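You operate a simulated robot arm through the tools that you are given. There is no shell and no other tool.

The job below is to be done with a simulated robot arm. You get a single attempt, and the scene is never put back.

Task
Release the stop, reset, inch the lift to the top, then mode off.
Fine: inch it in hand mode.

The check looks at the end state, three seconds after you hand in, the way a careful person would. Anything else that was tipped, shoved, dropped, spilled or broken makes it a failure.

Robot
A 6-joint arm with a two-finger parallel gripper, fixed in place. Base frame: the origin is on the floor under the middle of its stand, x ahead of it, y to its left, z up. Units: cm, rad, N and s.
With the tool pointing down near the work surface it reaches from about 34 to 76 cm from the base axis. Its first joint turns from -1.152 to 1.152 rad. Payload 2.45 kg.
The tool frame sits at the grasp point between the pads (the TCP): z along the fingers, y along the line on which they close. The tips reach 2.4 cm beyond it. Largest opening 6.8 cm; finger width 1.7, thickness 1; the body of the gripper, 4 by 7 cm, starts 4.1 cm behind the TCP.
Orientation is told as [roll, pitch, yaw] about the base's x, y, z axes, in that order, counted from this pose: with the fingers straight down and closing along the base's y, the tool's x points along the base's -x, its y along +y and its z along -z.

Tools
- The arm moves only by the tool step_arm. Its argument "plan" is a list of rows, each an object (a shift or turn left out is 0, a gripper value left out holds the last) with "xyz": the shift along the tool's x, y, z in cm, a list of three; "turn": the turn, a rotation vector about the tool's x, y, z in rad, a list of three; "fingers": the closure in counts, from 0 (fully open) to 255 (shut). In form: [{"xyz": [dx, dy, dz], "turn": [wx, wy, wz], "fingers": fingers}, ...]. A call has 1 to 20 rows; each row shifts and turns the commanded pose from where the row before left it, along the tool's axes as they then stand. Rows are played at 5 a second. More than 5 cm and 0.15 rad between two rows, or a gripper value outside its range, and nothing of the call is played. Where a pose cannot be reached the arm comes as near as it can. A force on the tool above 50 N (or 10 N above the force at the start of the call, whichever is more), or a blocked arm, ends the call early, and 0.2 s more pass. Each finger travels about 10.8 cm/s and halts on what it meets, pressing with about 21 N; the grip force reading is that of the motor and also rises with nothing between the fingers. The clock runs only during rows and for 0.2 s after the last one: add rows that do not move to give the fingers time. The reply holds the time, the measured pose of the TCP, the force on the tool along the base axes, the opening and the grip force, in the units named above and with some noise, with the torque about the TCP (base axes, N m) and any sound that the robot's microphone picked up, and new pictures: "views" is both (left out), scene, wrist or none.
- Cameras (640 x 400 px; columns grow to the right, rows downward): "scene" is fixed at [15.65, 40.07, 149.31]; the picture's right is [-0.86, -0.50, 0.00], its down [-0.14, 0.25, -0.96] and it looks along [0.48, -0.83, -0.29] (base axes); focal length 318 px, centre (320, 200). "wrist" rides on the gripper at [8.4, 1.1, -7.5] in the tool frame; the picture's right is [-0.13, 0.99, 0.00], its down [-0.60, -0.08, -0.79] and it looks along [-0.79, -0.10, 0.61] (tool axes); focal length 251 px, centre (320, 200). There is no depth. A picture from a camera that has moved, and an enlarged one, comes with that camera's place and axes in the base frame and with its lens.
- zoom(camera, box): a new picture of the part [left, top, right, bottom] of that camera's present view, enlarged. The clock stands still meanwhile.
- job_done(): hands the job in; it is judged then, once.

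Nothing tells you positions but the pictures and the camera data. Unless the task says otherwise, let go and move clear before handing in.

The tools are called after "Emit:" by a JSON object that holds its "name" and its "arguments". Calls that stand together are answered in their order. step_arm: Moves the arm, as the interface text tells. Its arguments: {"type":"object","properties":{"plan":{"type":"array","items":{"type":"object","properties":{"xyz":{"type":"array","items":{"type":"number"}},"turn":{"type":"array","items":{"type":"number"}},"fingers":{"type":"number"}}}},"views":{"type":"string","enum":["both","scene","wrist","none"]}},"required":["plan"]} The other tools are called the same way: zoom (camera, box) takes an enlarged picture of a part of a camera's view; job_done () hands the job in.

At the start:

```text
time_s: 0.0
ee_pos: [47.13, -5.47, 136.74]
orientation: [0.0, 0.0, 0.001]
wrist_force: [0.5, -0.1, 0.9]
torque: [0.02, -0.01, 0.0]
finger_gap: 6.8
grip_force: 0.1
```

scene: 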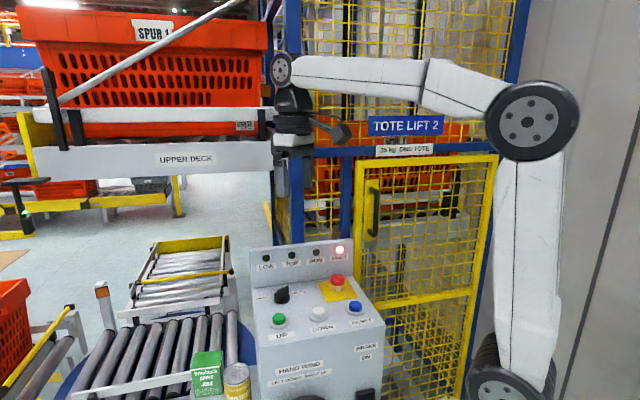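
wrist: 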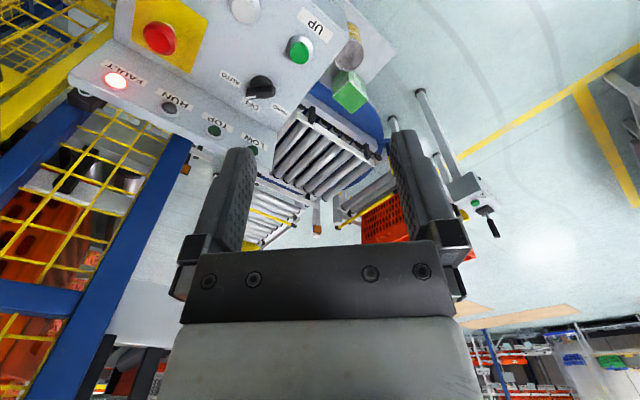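

I see a control panel with a mode selector, red mushroom stop on yellow, UP/DOWN/RESET buttons and LOW/TOP/RUN/FAULT lamps (fault lit). I'll zoom in first to read it and locate everything.

Emit:
{"name": "zoom", "arguments": {"camera": "scene", "box": [240, 230, 400, 330]}}

Emit:
{"name": "zoom", "arguments": {"camera": "scene", "box": [230, 300, 390, 400]}}

Emit:
{"name": "zoom", "arguments": {"camera": "wrist", "box": [80, 0, 400, 200]}}

Emit:
{"name": "zoom", "arguments": {"camera": "scene", "box": [240, 100, 480, 250]}}

```text
4.00 times, centred on (320, 280) of scene
camera zoom: at [15.65, 40.07, 149.31], right [-0.86, -0.5, 0.0], down [-0.14, 0.25, -0.96], along [0.48, -0.83, -0.29], focal length 1274 px, centre (320, -120)
```

zoom: 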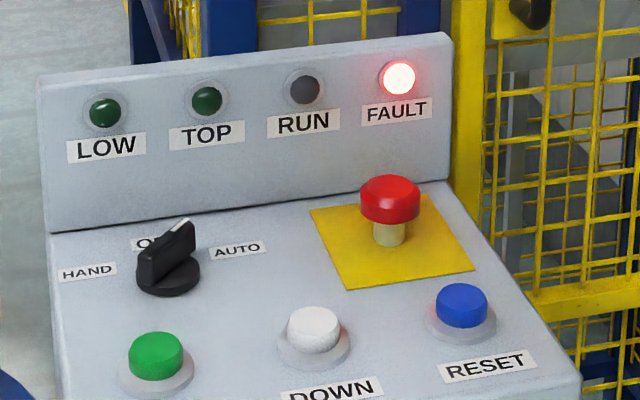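

```text
4.00 times, centred on (310, 350) of scene
camera zoom: at [15.65, 40.07, 149.31], right [-0.86, -0.5, 0.0], down [-0.14, 0.25, -0.96], along [0.48, -0.83, -0.29], focal length 1274 px, centre (360, -400)
```

zoom: 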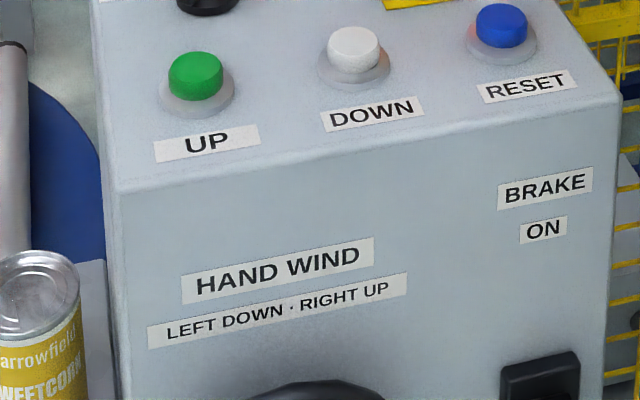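

```text
2.00 times, centred on (240, 100) of wrist
camera zoom: at [38.73, -4.43, 144.24], right [0.13, 0.99, 0.0], down [0.6, -0.08, 0.79], along [0.79, -0.1, -0.61], focal length 503 px, centre (480, 400)
```

zoom: 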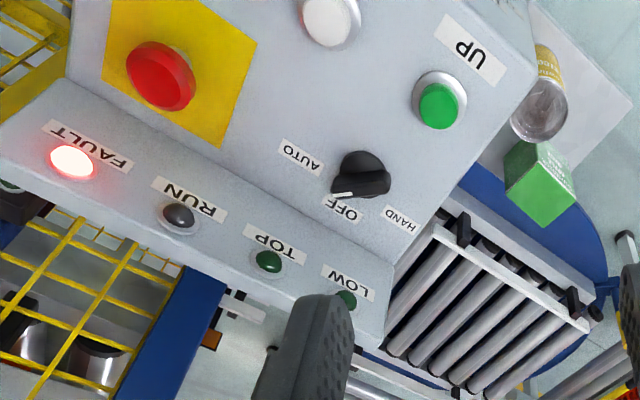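

```text
2.67 times, centred on (360, 175) of scene
camera zoom: at [15.65, 40.07, 149.31], right [-0.86, -0.5, 0.0], down [-0.14, 0.25, -0.96], along [0.48, -0.83, -0.29], focal length 849 px, centre (213, 267)
```

zoom: 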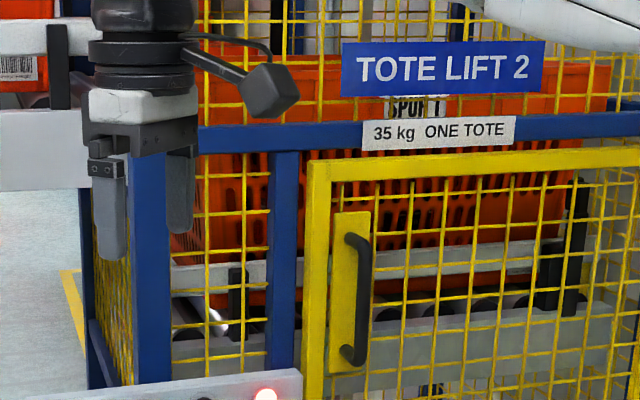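

Triangulating both pictures, the console top is nearly level at z≈99.7 and turned 45°. That puts the stop at about (50,-29), the mode knob at (61,-18), UP at (56,-10), DOWN at (49,-17) and RESET at (42,-23). Next I'll turn the tool 45° to line up with the console, staying high, and look again.

Emit:
{"name": "step_arm", "arguments": {"plan": [{"turn": [0, 0, 0.131]}, {"turn": [0, 0, 0.131]}, {"turn": [0, 0, 0.131]}, {"turn": [0, 0, 0.131]}, {"turn": [0, 0, 0.131]}, {"turn": [0, 0, 0.13]}, {}], "views": "both"}}

```text
time_s: 1.6
ee_pos: [47.34, -5.38, 136.71]
orientation: [-0.001, -0.003, -0.787]
wrist_force: [-0.2, 0.1, -0.5]
torque: [0.0, 0.03, 0.01]
finger_gap: 6.8
grip_force: 0.0
camera wrist: at [41.95, 1.17, 144.2], right [0.79, 0.61, 0.0], down [0.37, -0.48, 0.79], along [0.48, -0.63, -0.61], focal length 251 px, centre (320, 200)
```

scene: 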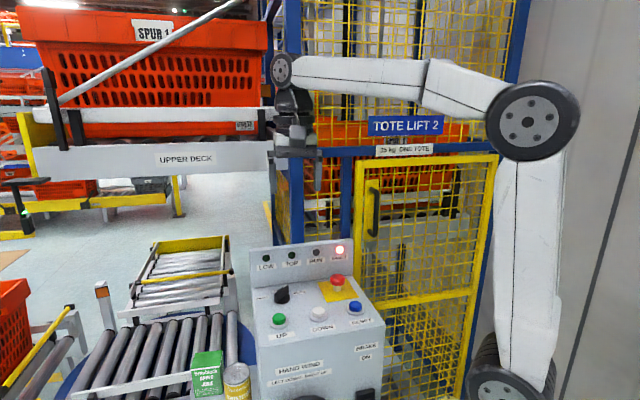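
wrist: 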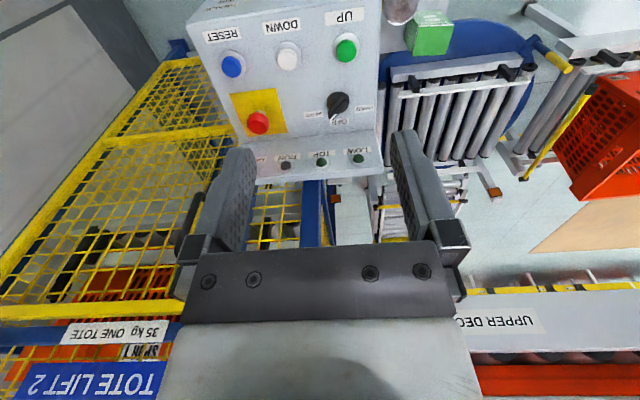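

The view is now aligned with the console. I'll zoom in on the panel to refine the positions.

Emit:
{"name": "zoom", "arguments": {"camera": "wrist", "box": [180, 0, 400, 180]}}

Emit:
{"name": "zoom", "arguments": {"camera": "wrist", "box": [220, 70, 300, 150]}}

Emit:
{"name": "zoom", "arguments": {"camera": "scene", "box": [310, 265, 370, 325]}}

```text
2.22 times, centred on (290, 90) of wrist
camera zoom: at [41.95, 1.17, 144.2], right [0.79, 0.61, 0.0], down [0.37, -0.48, 0.79], along [0.48, -0.63, -0.61], focal length 559 px, centre (387, 444)
```

zoom: 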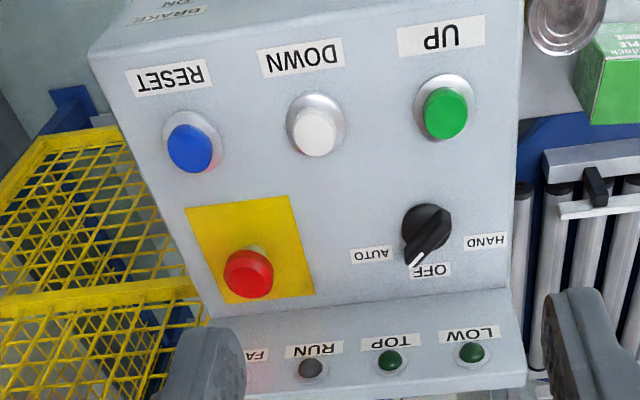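

```text
5.00 times, centred on (260, 110) of wrist
camera zoom: at [41.95, 1.17, 144.2], right [0.79, 0.61, 0.0], down [0.37, -0.48, 0.79], along [0.48, -0.63, -0.61], focal length 1257 px, centre (620, 650)
```

zoom: 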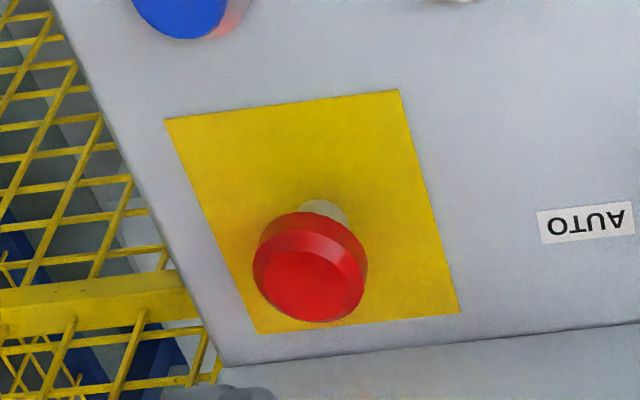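

```text
6.67 times, centred on (340, 295) of scene
camera zoom: at [15.65, 40.07, 149.31], right [-0.86, -0.5, 0.0], down [-0.14, 0.25, -0.96], along [0.48, -0.83, -0.29], focal length 2123 px, centre (187, -433)
```

zoom: 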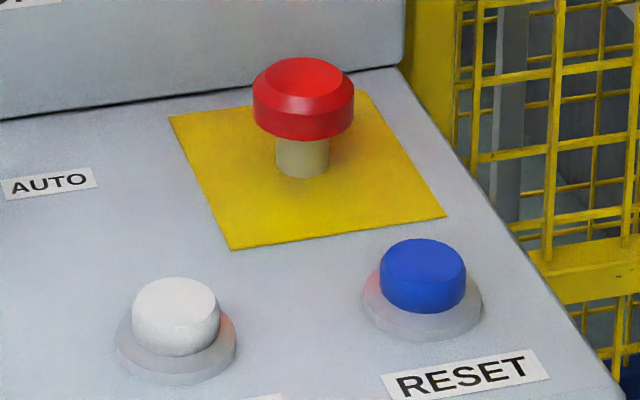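

The stop's cap is about 4.2 cm wide with its top near z≈103, around (50.9,-30.3). I'll move above it at z≈115 for a close look.

Emit:
{"name": "step_arm", "arguments": {"plan": [{"xyz": [-2.24, -1.67, 2.41]}, {"xyz": [-2.24, -1.67, 2.41]}, {"xyz": [-2.24, -1.67, 2.41]}, {"xyz": [-2.24, -1.67, 2.41]}, {"xyz": [-2.24, -1.67, 2.41]}, {"xyz": [-2.24, -1.67, 2.41]}, {"xyz": [-2.24, -1.67, 2.41]}, {"xyz": [-2.24, -1.67, 2.41]}, {"xyz": [-2.24, -1.67, 2.41]}, {}], "views": "both"}}

```text
time_s: 3.8
ee_pos: [50.98, -30.56, 114.9]
orientation: [0.001, 0.0, -0.782]
wrist_force: [0.2, -0.7, 1.1]
torque: [-0.01, 0.0, -0.05]
finger_gap: 6.79
grip_force: 0.1
camera wrist: at [45.79, -23.96, 122.56], right [0.79, 0.61, 0.0], down [0.37, -0.48, 0.79], along [0.49, -0.63, -0.61], focal length 251 px, centre (320, 200)
```

scene: 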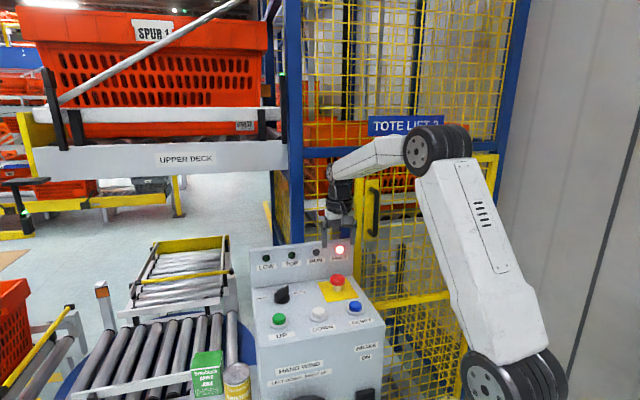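
wrist: 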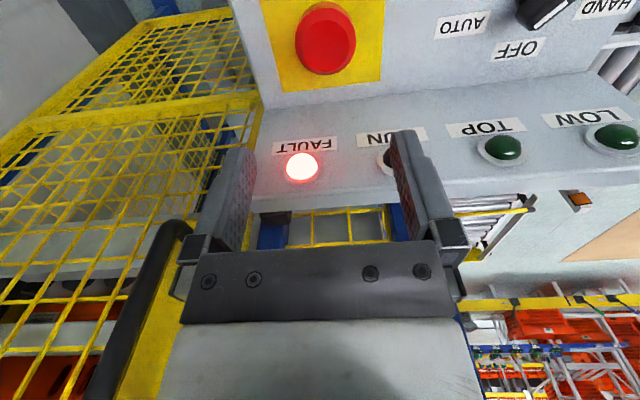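

From here the stop sits about 1.7 cm along tool x and 0.6 cm along tool y from being under the tool. I'll correct that and come down to just above the cap.

Emit:
{"name": "step_arm", "arguments": {"plan": [{"xyz": [0.83, 0.28, 1.0]}, {"xyz": [0.82, 0.29, 2.0]}, {"xyz": [0, 0, 2.0]}, {"xyz": [0, 0, 1.7]}, {}], "views": "both"}}

```text
time_s: 5.0
ee_pos: [50.06, -28.88, 108.35]
orientation: [0.0, -0.001, -0.784]
wrist_force: [-0.4, -0.3, -0.6]
torque: [0.03, 0.01, 0.01]
finger_gap: 6.8
grip_force: 0.0
camera wrist: at [44.8, -22.25, 115.79], right [0.79, 0.61, 0.0], down [0.37, -0.48, 0.79], along [0.49, -0.63, -0.61], focal length 251 px, centre (320, 200)
```

scene: 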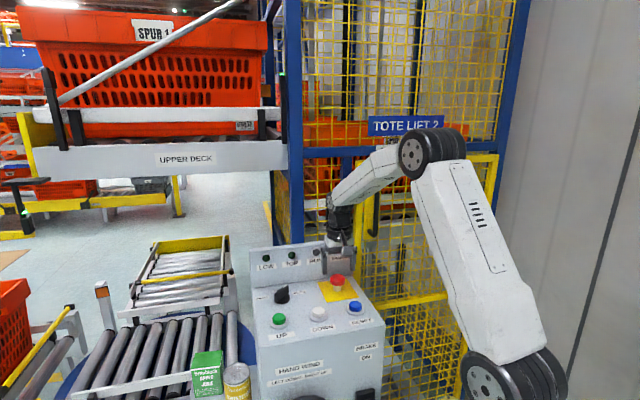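
wrist: 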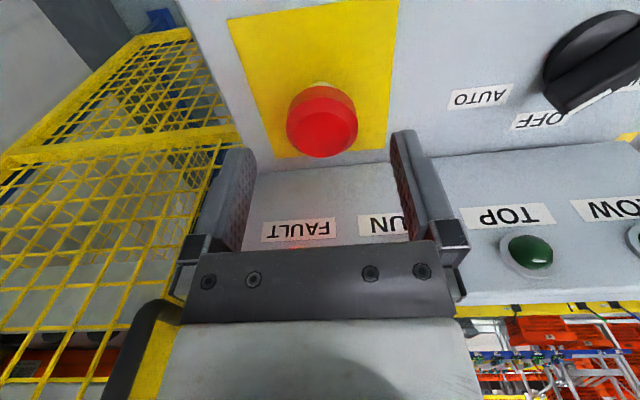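

Emit:
{"name": "zoom", "arguments": {"camera": "wrist", "box": [220, 60, 420, 185]}}

Emit:
{"name": "zoom", "arguments": {"camera": "scene", "box": [290, 190, 390, 310]}}

```text
3.20 times, centred on (320, 122) of wrist
camera zoom: at [44.8, -22.25, 115.79], right [0.79, 0.61, 0.0], down [0.37, -0.48, 0.79], along [0.49, -0.63, -0.61], focal length 805 px, centre (320, 448)
```

zoom: 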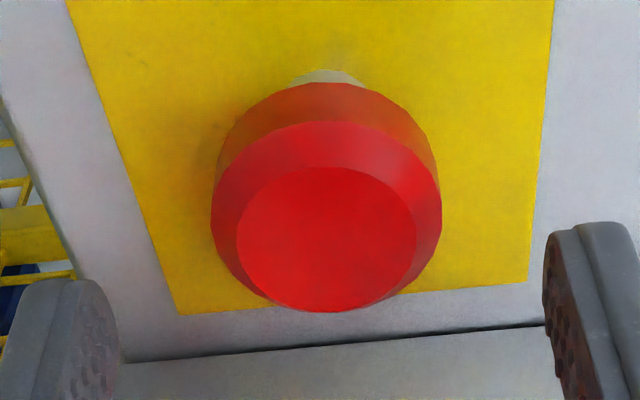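

```text
3.33 times, centred on (340, 250) of scene
camera zoom: at [15.65, 40.07, 149.31], right [-0.86, -0.5, 0.0], down [-0.14, 0.25, -0.96], along [0.48, -0.83, -0.29], focal length 1062 px, centre (253, 33)
```

zoom: 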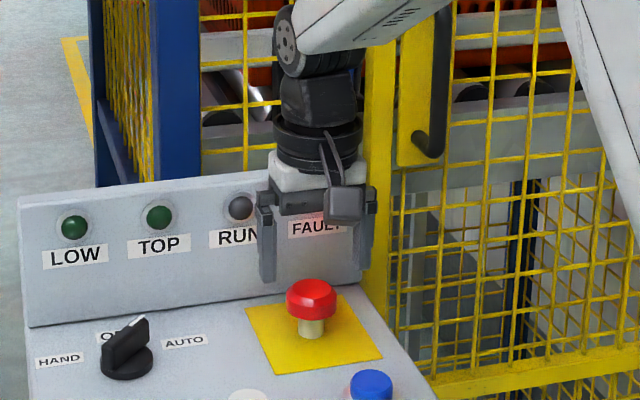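

The wrist view says the cap is roughly 0.6 cm along tool -x. I'll shift and lower a bit more with the fingers open around the cap, well clear of the plate.

Emit:
{"name": "step_arm", "arguments": {"plan": [{"xyz": [-0.6, 0.05, 1.0]}, {"xyz": [0, 0, 1.5]}, {"xyz": [0, 0, 1.3]}, {}], "views": "both"}}

Emit:
{"name": "zoom", "arguments": {"camera": "wrist", "box": [220, 80, 420, 205]}}

Emit:
{"name": "zoom", "arguments": {"camera": "scene", "box": [290, 190, 390, 310]}}

```text
time_s: 6.0
ee_pos: [50.43, -29.29, 104.49]
orientation: [0.0, 0.0, -0.785]
wrist_force: [-0.2, 0.7, 0.0]
torque: [0.0, 0.02, -0.01]
finger_gap: 6.8
grip_force: 0.1
camera wrist: at [45.25, -22.58, 112.05], right [0.79, 0.61, 0.0], down [0.37, -0.48, 0.79], along [0.48, -0.63, -0.61], focal length 251 px, centre (320, 200)
```

scene: 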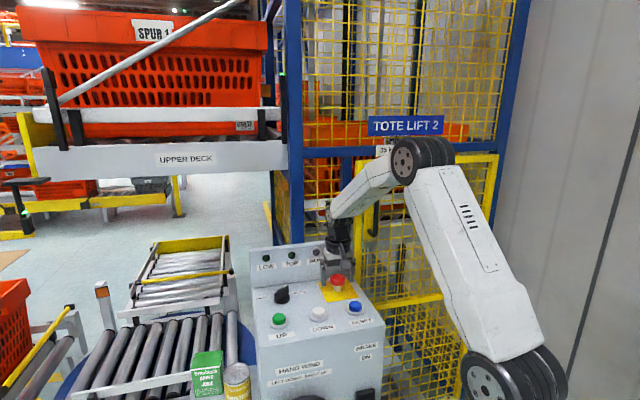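
wrist: 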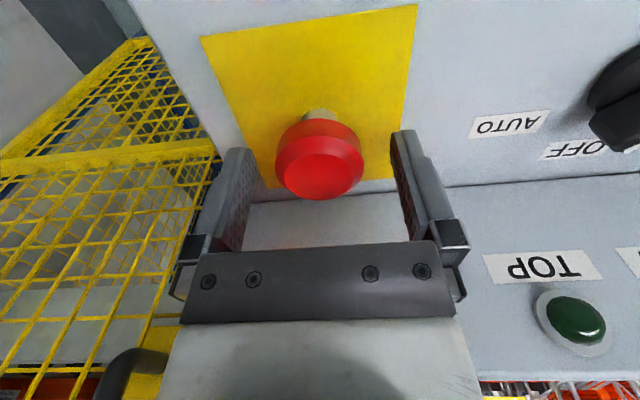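

```text
3.20 times, centred on (320, 142) of wrist
camera zoom: at [45.25, -22.58, 112.05], right [0.79, 0.61, 0.0], down [0.37, -0.48, 0.79], along [0.48, -0.63, -0.61], focal length 805 px, centre (320, 384)
```

zoom: 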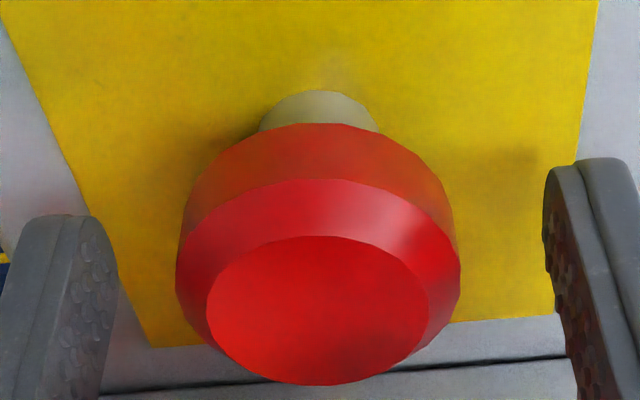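

```text
3.33 times, centred on (340, 250) of scene
camera zoom: at [15.65, 40.07, 149.31], right [-0.86, -0.5, 0.0], down [-0.14, 0.25, -0.96], along [0.48, -0.83, -0.29], focal length 1062 px, centre (253, 33)
```

zoom: 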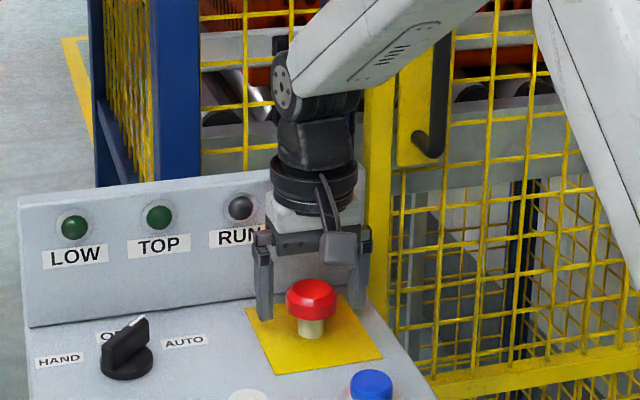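

The cap is now centred to within about 0.2 cm, with its top near z≈103.8 and the plate near 99.5. I'll lower so the pads straddle the cap with the tips clear of the plate, then close on it.

Emit:
{"name": "step_arm", "arguments": {"plan": [{"xyz": [-0.2, -0.05, 0.7]}, {"xyz": [0, 0, 0.6]}, {}, {"fingers": 255}, {}, {}], "views": "both"}}

Emit:
{"name": "zoom", "arguments": {"camera": "wrist", "box": [220, 80, 420, 205]}}

Emit:
{"name": "zoom", "arguments": {"camera": "scene", "box": [290, 190, 390, 310]}}

```text
time_s: 7.4
ee_pos: [50.69, -29.55, 103.24]
orientation: [0.0, 0.0, -0.784]
wrist_force: [-5.1, -5.3, -0.9]
torque: [0.06, -0.07, -0.01]
finger_gap: 4.11
grip_force: 45.0
camera wrist: at [45.39, -22.78, 110.69], right [0.79, 0.61, 0.0], down [0.37, -0.48, 0.79], along [0.48, -0.63, -0.61], focal length 251 px, centre (320, 200)
```

scene: 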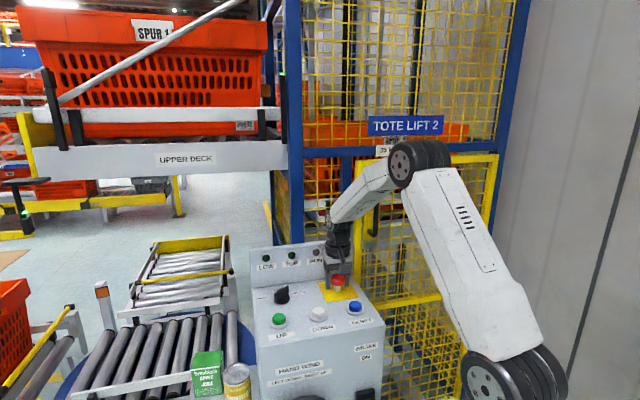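
wrist: 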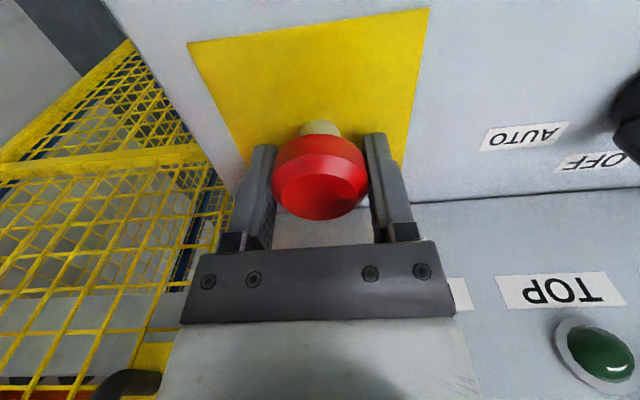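

```text
3.20 times, centred on (320, 142) of wrist
camera zoom: at [45.39, -22.78, 110.69], right [0.79, 0.61, 0.0], down [0.37, -0.48, 0.79], along [0.48, -0.63, -0.61], focal length 805 px, centre (320, 384)
```

zoom: 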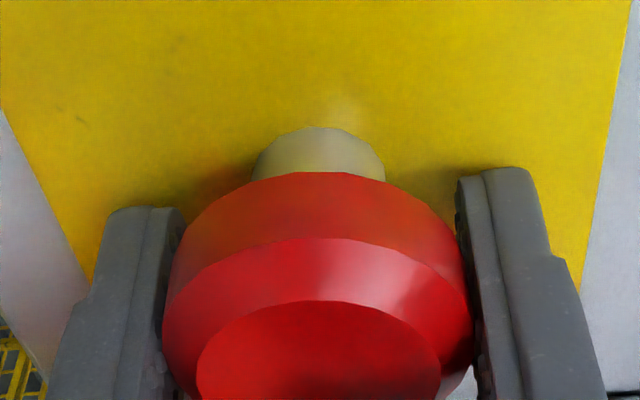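

```text
3.33 times, centred on (340, 250) of scene
camera zoom: at [15.63, 40.05, 149.31], right [-0.86, -0.5, 0.0], down [-0.14, 0.25, -0.96], along [0.48, -0.83, -0.29], focal length 1062 px, centre (253, 33)
```

zoom: 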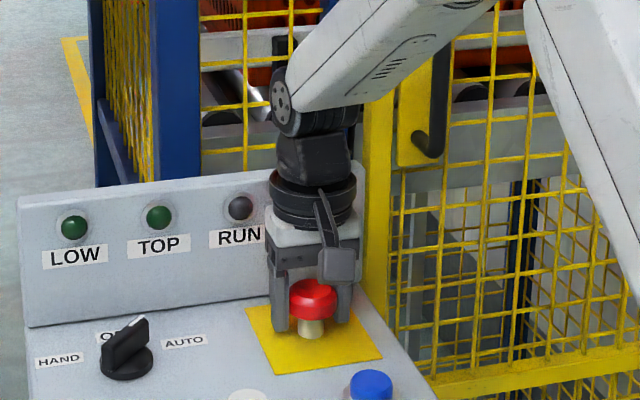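

The cap is held at 4.1 cm. I'll try a gentle upward pull first and watch the force, sound and fault lamp.

Emit:
{"name": "step_arm", "arguments": {"plan": [{"xyz": [0, -0.05, -0.2]}, {"xyz": [0, 0, -0.2]}, {}], "views": "wrist"}}

```text
time_s: 8.2
ee_pos: [50.62, -29.39, 103.56]
orientation: [0.0, -0.002, -0.784]
wrist_force: [-6.4, -11.4, 1.8]
torque: [0.63, 0.42, 0.0]
finger_gap: 4.12
grip_force: 44.3
camera wrist: at [45.38, -22.77, 111.18], right [0.79, 0.61, 0.0], down [0.37, -0.48, 0.79], along [0.49, -0.63, -0.61], focal length 251 px, centre (320, 200)
```

wrist: 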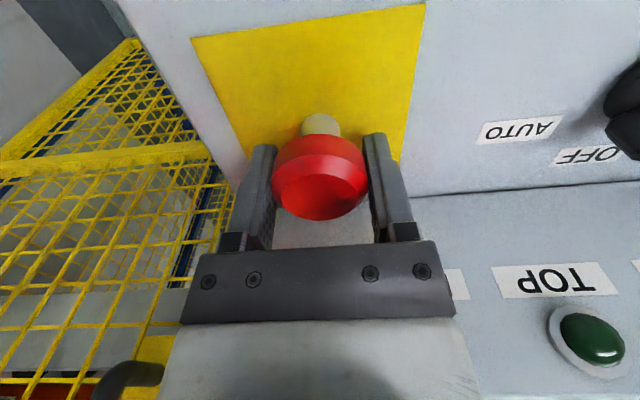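

The cap seems to be rising with the fingers at little force. I'll pull a little further.

Emit:
{"name": "step_arm", "arguments": {"plan": [{"xyz": [0, 0, -0.2]}, {"xyz": [0, 0, -0.2]}, {}], "views": "both"}}

Emit:
{"name": "zoom", "arguments": {"camera": "wrist", "box": [220, 80, 420, 205]}}

Emit:
{"name": "zoom", "arguments": {"camera": "scene", "box": [290, 190, 390, 310]}}

```text
time_s: 9.0
ee_pos: [50.76, -29.44, 103.92]
orientation: [-0.001, 0.001, -0.784]
wrist_force: [-12.5, -5.5, 3.1]
torque: [-0.84, -0.56, -0.06]
finger_gap: 4.13
grip_force: 45.3
camera wrist: at [45.39, -22.78, 111.55], right [0.79, 0.61, 0.0], down [0.37, -0.48, 0.79], along [0.48, -0.63, -0.61], focal length 251 px, centre (320, 200)
```

scene: 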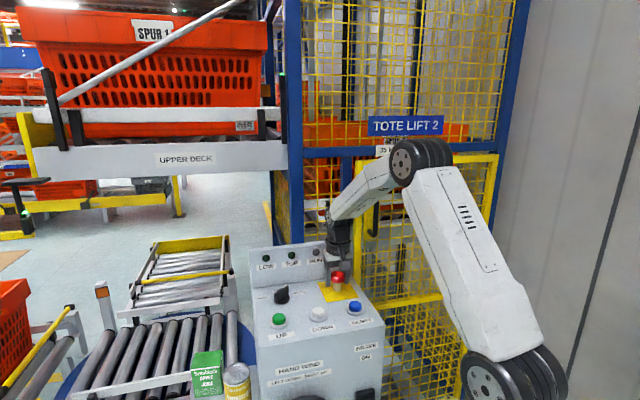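
wrist: 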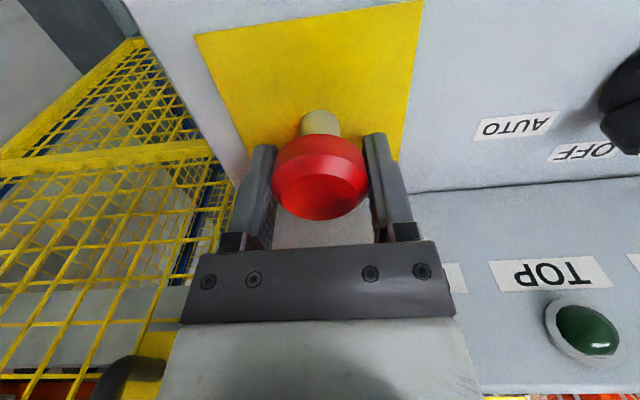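

```text
3.20 times, centred on (320, 142) of wrist
camera zoom: at [45.39, -22.78, 111.55], right [0.79, 0.61, 0.0], down [0.37, -0.48, 0.79], along [0.48, -0.63, -0.61], focal length 805 px, centre (320, 384)
```

zoom: 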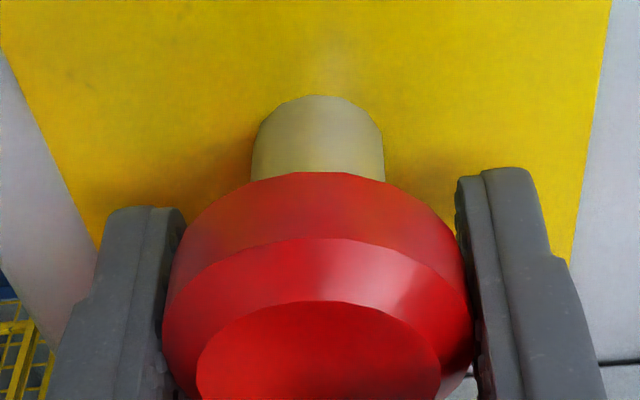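

```text
3.33 times, centred on (340, 250) of scene
camera zoom: at [15.6, 40.05, 149.31], right [-0.86, -0.5, 0.0], down [-0.14, 0.25, -0.96], along [0.48, -0.83, -0.29], focal length 1062 px, centre (253, 33)
```

zoom: 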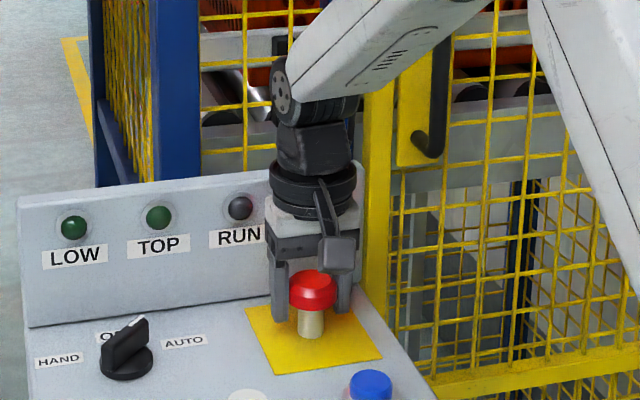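

The stem is extending, so this is a pull-to-release stop. I'll keep going in small steps until it reaches its end or clicks.

Emit:
{"name": "step_arm", "arguments": {"plan": [{"xyz": [0, 0, -0.2]}, {"xyz": [0, 0, -0.2]}, {}], "views": "wrist"}}

Emit:
{"name": "zoom", "arguments": {"camera": "wrist", "box": [220, 80, 420, 205]}}

```text
time_s: 9.8
ee_pos: [50.7, -29.44, 104.11]
orientation: [0.001, 0.005, -0.783]
wrist_force: [-3.0, -9.7, -31.2]
torque: [-0.03, -0.31, 0.01]
finger_gap: 4.12
grip_force: 45.1
camera wrist: at [45.43, -22.82, 111.71], right [0.79, 0.61, 0.0], down [0.38, -0.49, 0.79], along [0.48, -0.63, -0.61], focal length 251 px, centre (320, 200)
```

wrist: 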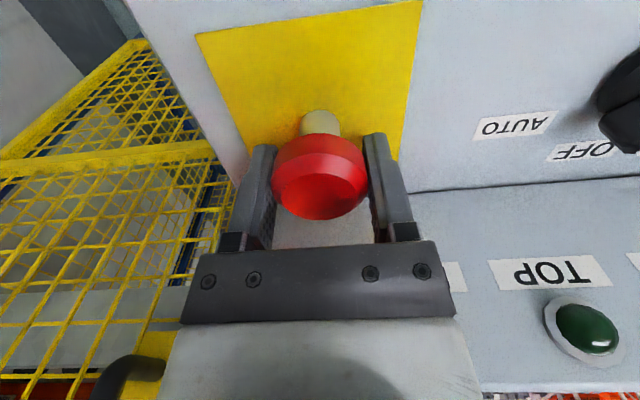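

```text
3.20 times, centred on (320, 142) of wrist
camera zoom: at [45.43, -22.82, 111.71], right [0.79, 0.61, 0.0], down [0.38, -0.49, 0.79], along [0.48, -0.63, -0.61], focal length 805 px, centre (320, 384)
```

zoom: 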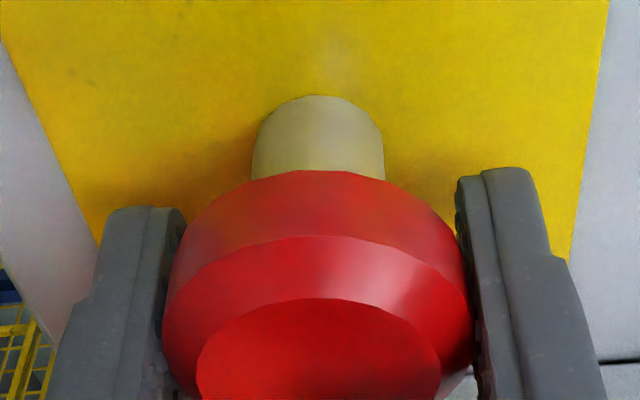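

It has hit the end of its travel (31 N back-force), so the stop is out. I'll ease the tension off, open, and back straight up to see whether it stays out.

Emit:
{"name": "step_arm", "arguments": {"plan": [{"xyz": [0, 0, 0.2]}, {}, {"fingers": 0}, {}, {}, {"xyz": [0, 0, -1.5]}, {"xyz": [0, 0, -2.5]}, {"xyz": [0, 0, -3]}, {}], "views": "both"}}

Emit:
{"name": "zoom", "arguments": {"camera": "scene", "box": [240, 220, 390, 330]}}

Emit:
{"name": "zoom", "arguments": {"camera": "wrist", "box": [220, 0, 420, 185]}}

```text
time_s: 11.8
ee_pos: [50.64, -29.43, 111.18]
orientation: [0.0, -0.001, -0.783]
wrist_force: [0.1, 0.6, -0.1]
torque: [0.02, 0.05, -0.04]
finger_gap: 6.8
grip_force: 0.1
camera wrist: at [45.35, -22.81, 118.83], right [0.79, 0.61, 0.0], down [0.37, -0.48, 0.79], along [0.48, -0.63, -0.61], focal length 251 px, centre (320, 200)
```

scene: 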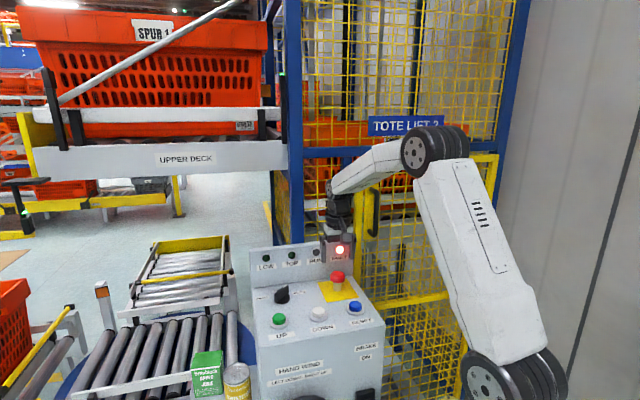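
wrist: 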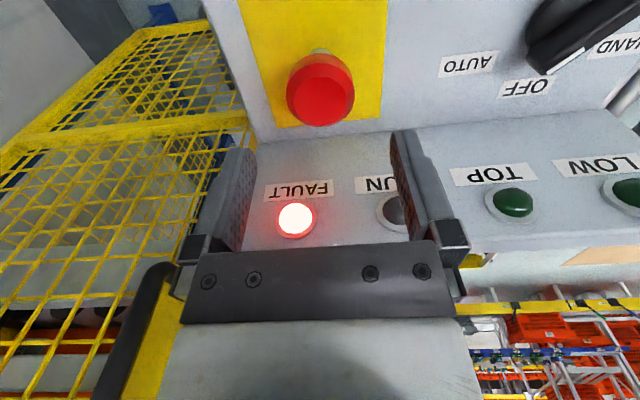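

```text
3.64 times, centred on (315, 275) of scene
camera zoom: at [15.65, 40.07, 149.31], right [-0.86, -0.5, 0.0], down [-0.14, 0.25, -0.96], along [0.48, -0.83, -0.29], focal length 1158 px, centre (338, -73)
```

zoom: 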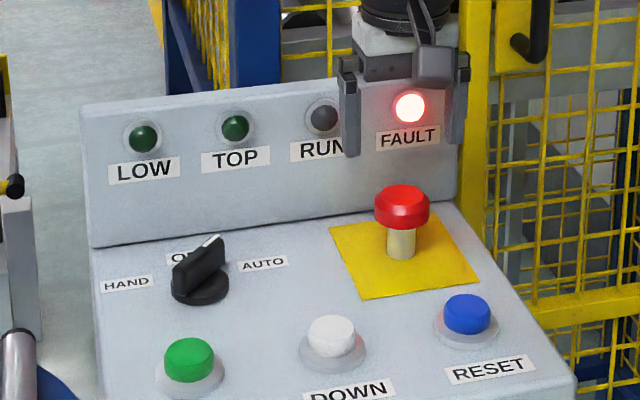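

```text
2.16 times, centred on (320, 92) of wrist
camera zoom: at [45.35, -22.81, 118.83], right [0.79, 0.61, 0.0], down [0.37, -0.48, 0.79], along [0.48, -0.63, -0.61], focal length 544 px, centre (320, 432)
```

zoom: 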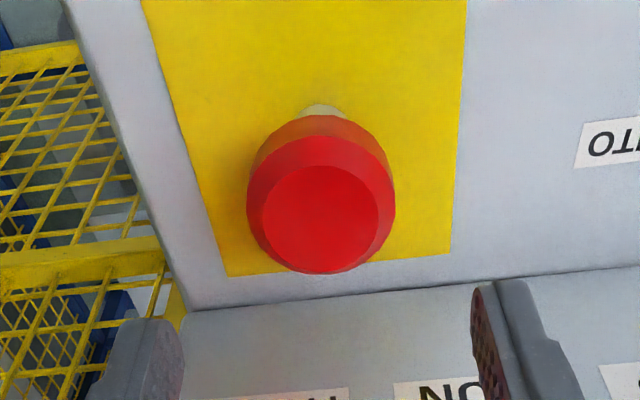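

The stop stays out with a longer stem, and the fault lamp remains lit awaiting reset. Next I'll move over the blue RESET button, which I put at about (42.5,-23.5), with the fingers closed.

Emit:
{"name": "step_arm", "arguments": {"plan": [{"xyz": [3.3, -0.53, 0], "fingers": 255}, {"xyz": [3.3, -0.53, 0]}, {"xyz": [3.35, -0.52, 0]}, {"xyz": [0, 0, 2.0]}, {}], "views": "both"}}

Emit:
{"name": "zoom", "arguments": {"camera": "wrist", "box": [220, 0, 420, 185]}}

Emit:
{"name": "zoom", "arguments": {"camera": "scene", "box": [240, 220, 390, 330]}}

```text
time_s: 13.0
ee_pos: [42.39, -23.34, 109.03]
orientation: [-0.001, 0.0, -0.784]
wrist_force: [0.9, -0.2, -0.3]
torque: [0.0, -0.01, 0.0]
finger_gap: 0.01
grip_force: 21.1
camera wrist: at [37.18, -16.69, 116.63], right [0.79, 0.61, 0.0], down [0.37, -0.48, 0.79], along [0.48, -0.63, -0.61], focal length 251 px, centre (320, 200)
```

scene: 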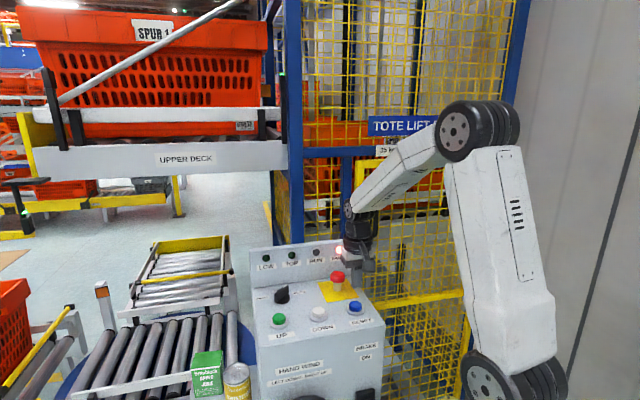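
wrist: 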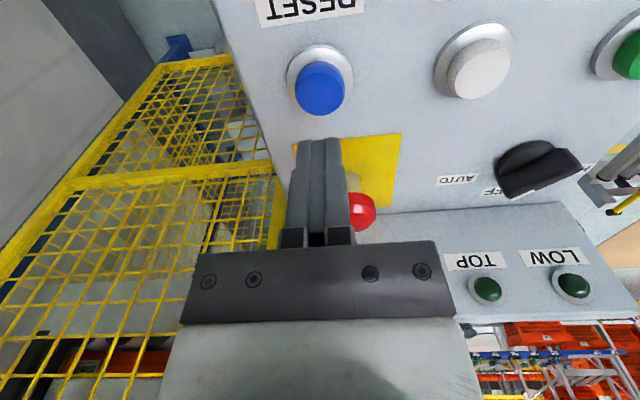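

```text
2.16 times, centred on (320, 92) of wrist
camera zoom: at [37.18, -16.69, 116.63], right [0.79, 0.61, 0.0], down [0.37, -0.48, 0.79], along [0.48, -0.63, -0.61], focal length 544 px, centre (320, 432)
```

zoom: 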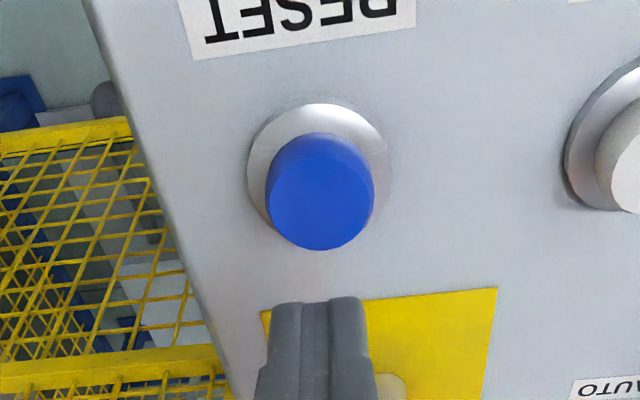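

```text
3.64 times, centred on (315, 275) of scene
camera zoom: at [15.65, 40.07, 149.31], right [-0.86, -0.5, 0.0], down [-0.14, 0.25, -0.96], along [0.48, -0.83, -0.29], focal length 1158 px, centre (338, -73)
```

zoom: 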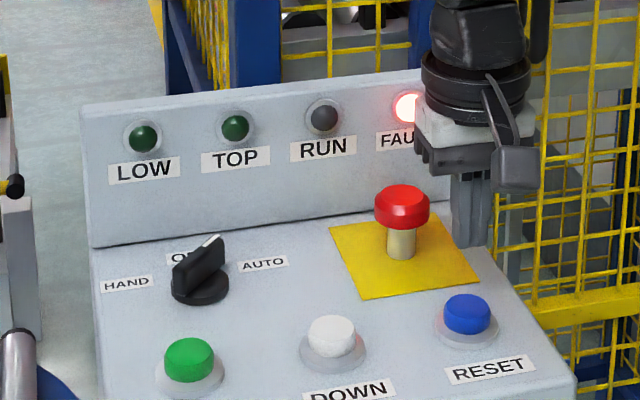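

RESET is directly below, about 5.3 cm under the tips. I'll go down close to it and then press in small steps.

Emit:
{"name": "step_arm", "arguments": {"plan": [{"xyz": [0, 0, 2.0]}, {"xyz": [0, 0, 2.0]}, {"xyz": [-0.1, 0, 0.9]}, {}, {"xyz": [0, 0, 0.2]}, {"xyz": [0, 0, 0.2]}, {}], "views": "both"}}

Emit:
{"name": "zoom", "arguments": {"camera": "wrist", "box": [220, 60, 420, 185]}}

Emit:
{"name": "zoom", "arguments": {"camera": "scene", "box": [240, 220, 390, 330]}}

```text
time_s: 14.6
ee_pos: [42.56, -23.54, 103.92]
orientation: [0.0, 0.0, -0.783]
wrist_force: [-1.0, 0.1, 3.0]
torque: [0.03, 0.03, 0.02]
finger_gap: 0.0
grip_force: 21.5
heard: click
camera wrist: at [37.3, -16.86, 111.46], right [0.79, 0.61, 0.0], down [0.37, -0.48, 0.79], along [0.49, -0.63, -0.61], focal length 251 px, centre (320, 200)
```

scene: 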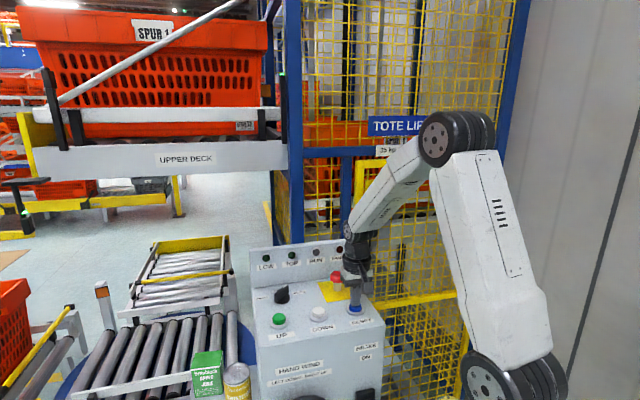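
wrist: 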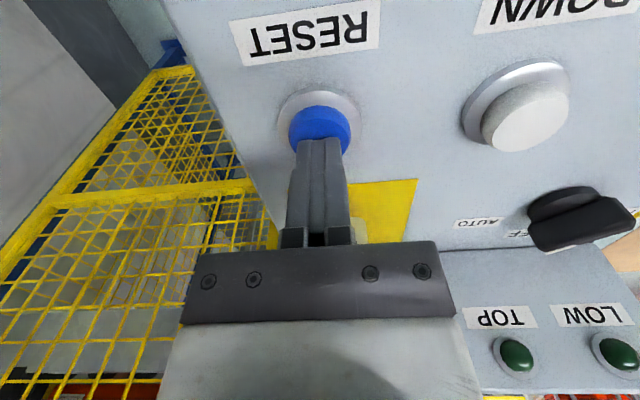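

```text
3.20 times, centred on (320, 122) of wrist
camera zoom: at [37.3, -16.86, 111.46], right [0.79, 0.61, 0.0], down [0.37, -0.48, 0.79], along [0.49, -0.63, -0.61], focal length 805 px, centre (320, 448)
```

zoom: 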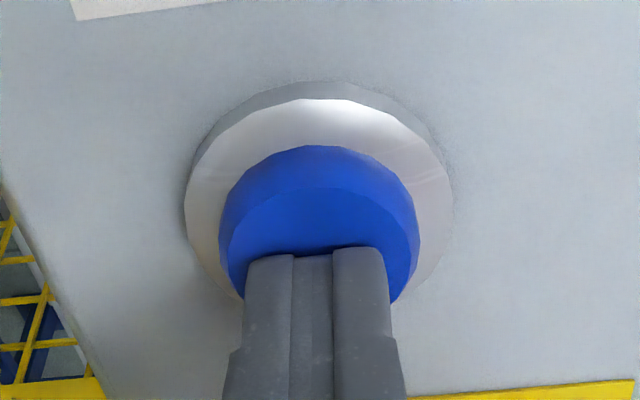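

```text
3.64 times, centred on (315, 275) of scene
camera zoom: at [15.64, 40.07, 149.31], right [-0.86, -0.5, 0.0], down [-0.14, 0.25, -0.96], along [0.48, -0.83, -0.29], focal length 1158 px, centre (338, -73)
```

zoom: 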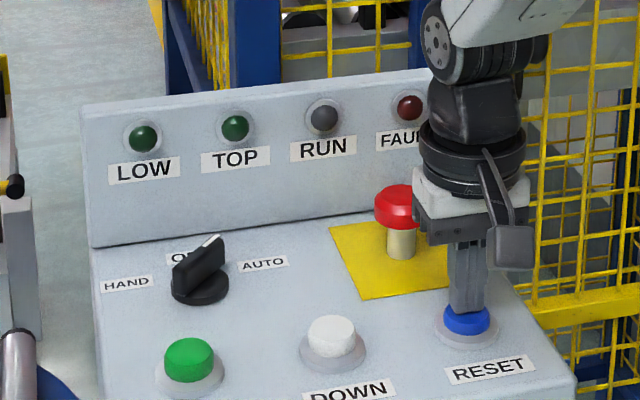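

Reset clicked and the FAULT lamp went out. Now I'll lift clear and move above the mode knob at about (61,-17.8) with the fingers open for a close look.

Emit:
{"name": "step_arm", "arguments": {"plan": [{"xyz": [0, 0, -2]}, {"xyz": [0, 0, -4]}, {"xyz": [0, 0, -3]}, {"xyz": [-1.79, 3.41, 0]}, {"xyz": [-1.79, 3.41, 0], "fingers": 0}, {"xyz": [-1.79, 3.41, 0]}, {"xyz": [-1.79, 3.41, 0]}, {"xyz": [-1.79, 3.41, 0]}, {}], "views": "both"}}

Emit:
{"name": "zoom", "arguments": {"camera": "wrist", "box": [220, 0, 420, 185]}}

Emit:
{"name": "zoom", "arguments": {"camera": "scene", "box": [240, 220, 390, 330]}}

```text
time_s: 16.6
ee_pos: [60.77, -17.57, 112.92]
orientation: [0.0, -0.003, -0.783]
wrist_force: [0.2, 0.1, 0.2]
torque: [-0.01, -0.01, 0.01]
finger_gap: 6.81
grip_force: 0.0
camera wrist: at [55.6, -10.98, 120.56], right [0.79, 0.61, 0.0], down [0.37, -0.48, 0.79], along [0.48, -0.63, -0.61], focal length 251 px, centre (320, 200)
```

scene: 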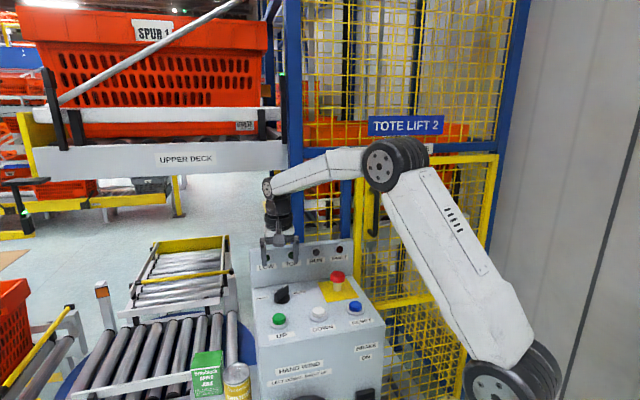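
wrist: 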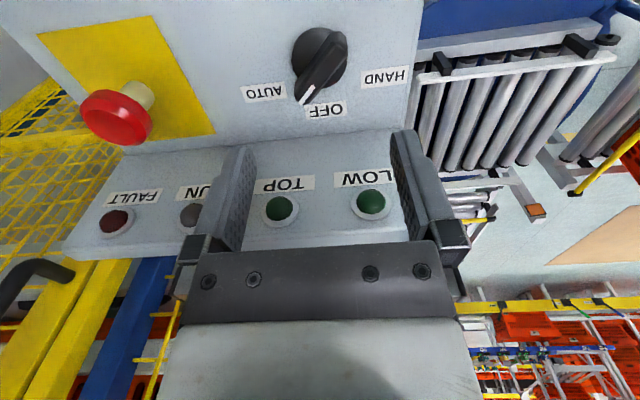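

```text
2.16 times, centred on (320, 92) of wrist
camera zoom: at [55.6, -10.98, 120.56], right [0.79, 0.61, 0.0], down [0.37, -0.48, 0.79], along [0.48, -0.63, -0.61], focal length 544 px, centre (320, 432)
```

zoom: 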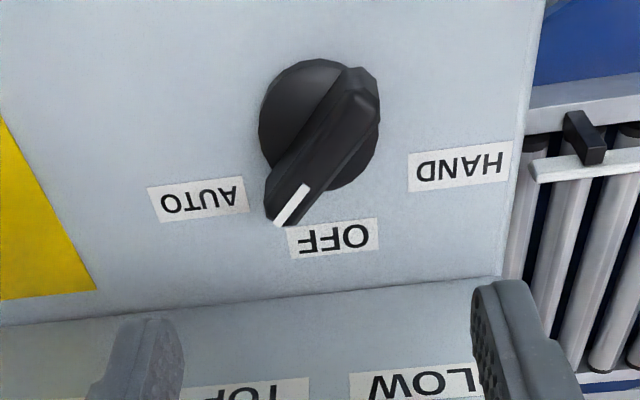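

```text
3.64 times, centred on (315, 275) of scene
camera zoom: at [15.65, 40.07, 149.31], right [-0.86, -0.5, 0.0], down [-0.14, 0.25, -0.96], along [0.48, -0.83, -0.29], focal length 1158 px, centre (338, -73)
```

zoom: 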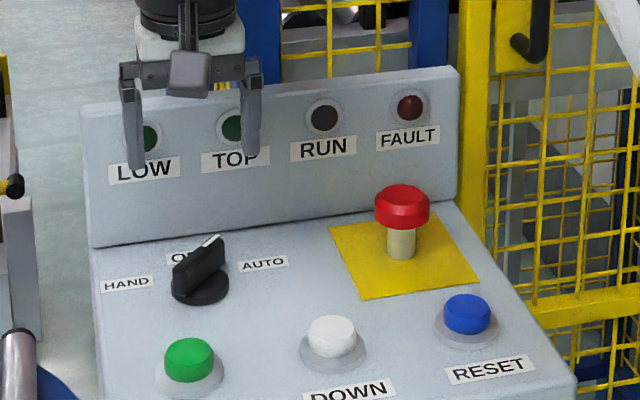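

After close triangulation, the pointer lies along base -y, about 45° towards AUTO, so the knob is at AUTO and not OFF. It must turn 90° counterclockwise through OFF to HAND. I'll turn the tool another 45° so the pads straddle the fin.

Emit:
{"name": "step_arm", "arguments": {"plan": [{"xyz": [-0.1, 0, 0], "turn": [0, 0, 0.131]}, {"turn": [0, 0, 0.131]}, {"turn": [0, 0, 0.131]}, {"turn": [0, 0, 0.131]}, {"turn": [0, 0, 0.131]}, {"turn": [0, 0, 0.131]}, {"xyz": [0, 0, 2.0]}, {}], "views": "both"}}

Emit:
{"name": "zoom", "arguments": {"camera": "wrist", "box": [220, 0, 420, 185]}}

Emit:
{"name": "zoom", "arguments": {"camera": "scene", "box": [240, 220, 340, 330]}}

```text
time_s: 18.4
ee_pos: [61.06, -17.89, 110.74]
orientation: [0.001, 0.001, -1.571]
wrist_force: [-0.2, -0.2, 0.1]
torque: [0.0, -0.03, 0.05]
finger_gap: 6.79
grip_force: 0.0
camera wrist: at [62.05, -9.54, 118.4], right [0.99, -0.13, 0.0], down [-0.08, -0.6, 0.79], along [-0.1, -0.79, -0.61], focal length 251 px, centre (320, 200)
```

scene: 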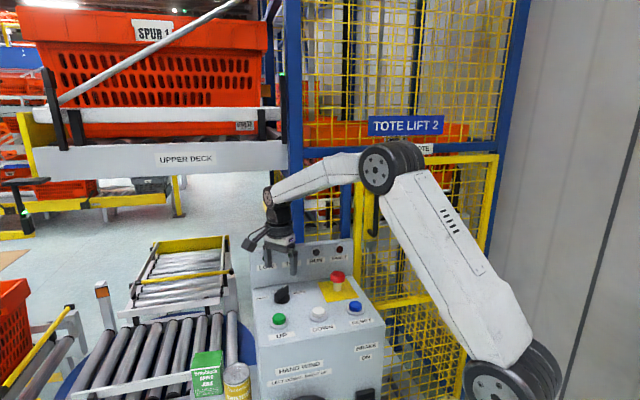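
wrist: 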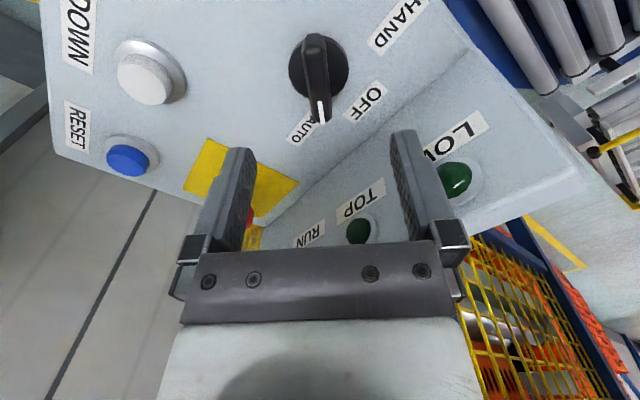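

```text
2.16 times, centred on (320, 92) of wrist
camera zoom: at [62.05, -9.54, 118.4], right [0.99, -0.13, 0.0], down [-0.08, -0.6, 0.79], along [-0.1, -0.79, -0.61], focal length 544 px, centre (320, 432)
```

zoom: 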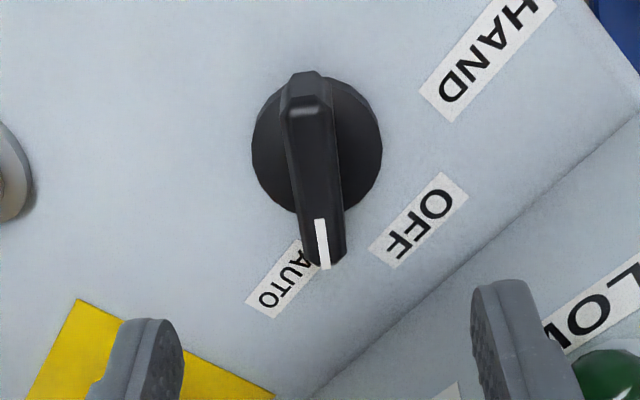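

```text
3.64 times, centred on (290, 275) of scene
camera zoom: at [15.65, 40.07, 149.31], right [-0.86, -0.5, 0.0], down [-0.14, 0.25, -0.96], along [0.48, -0.83, -0.29], focal length 1158 px, centre (429, -73)
```

zoom: 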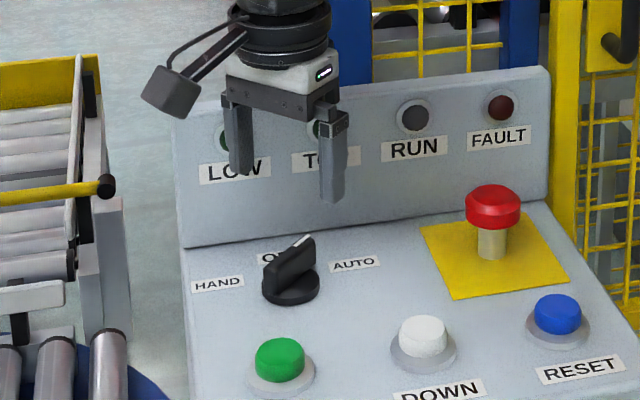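

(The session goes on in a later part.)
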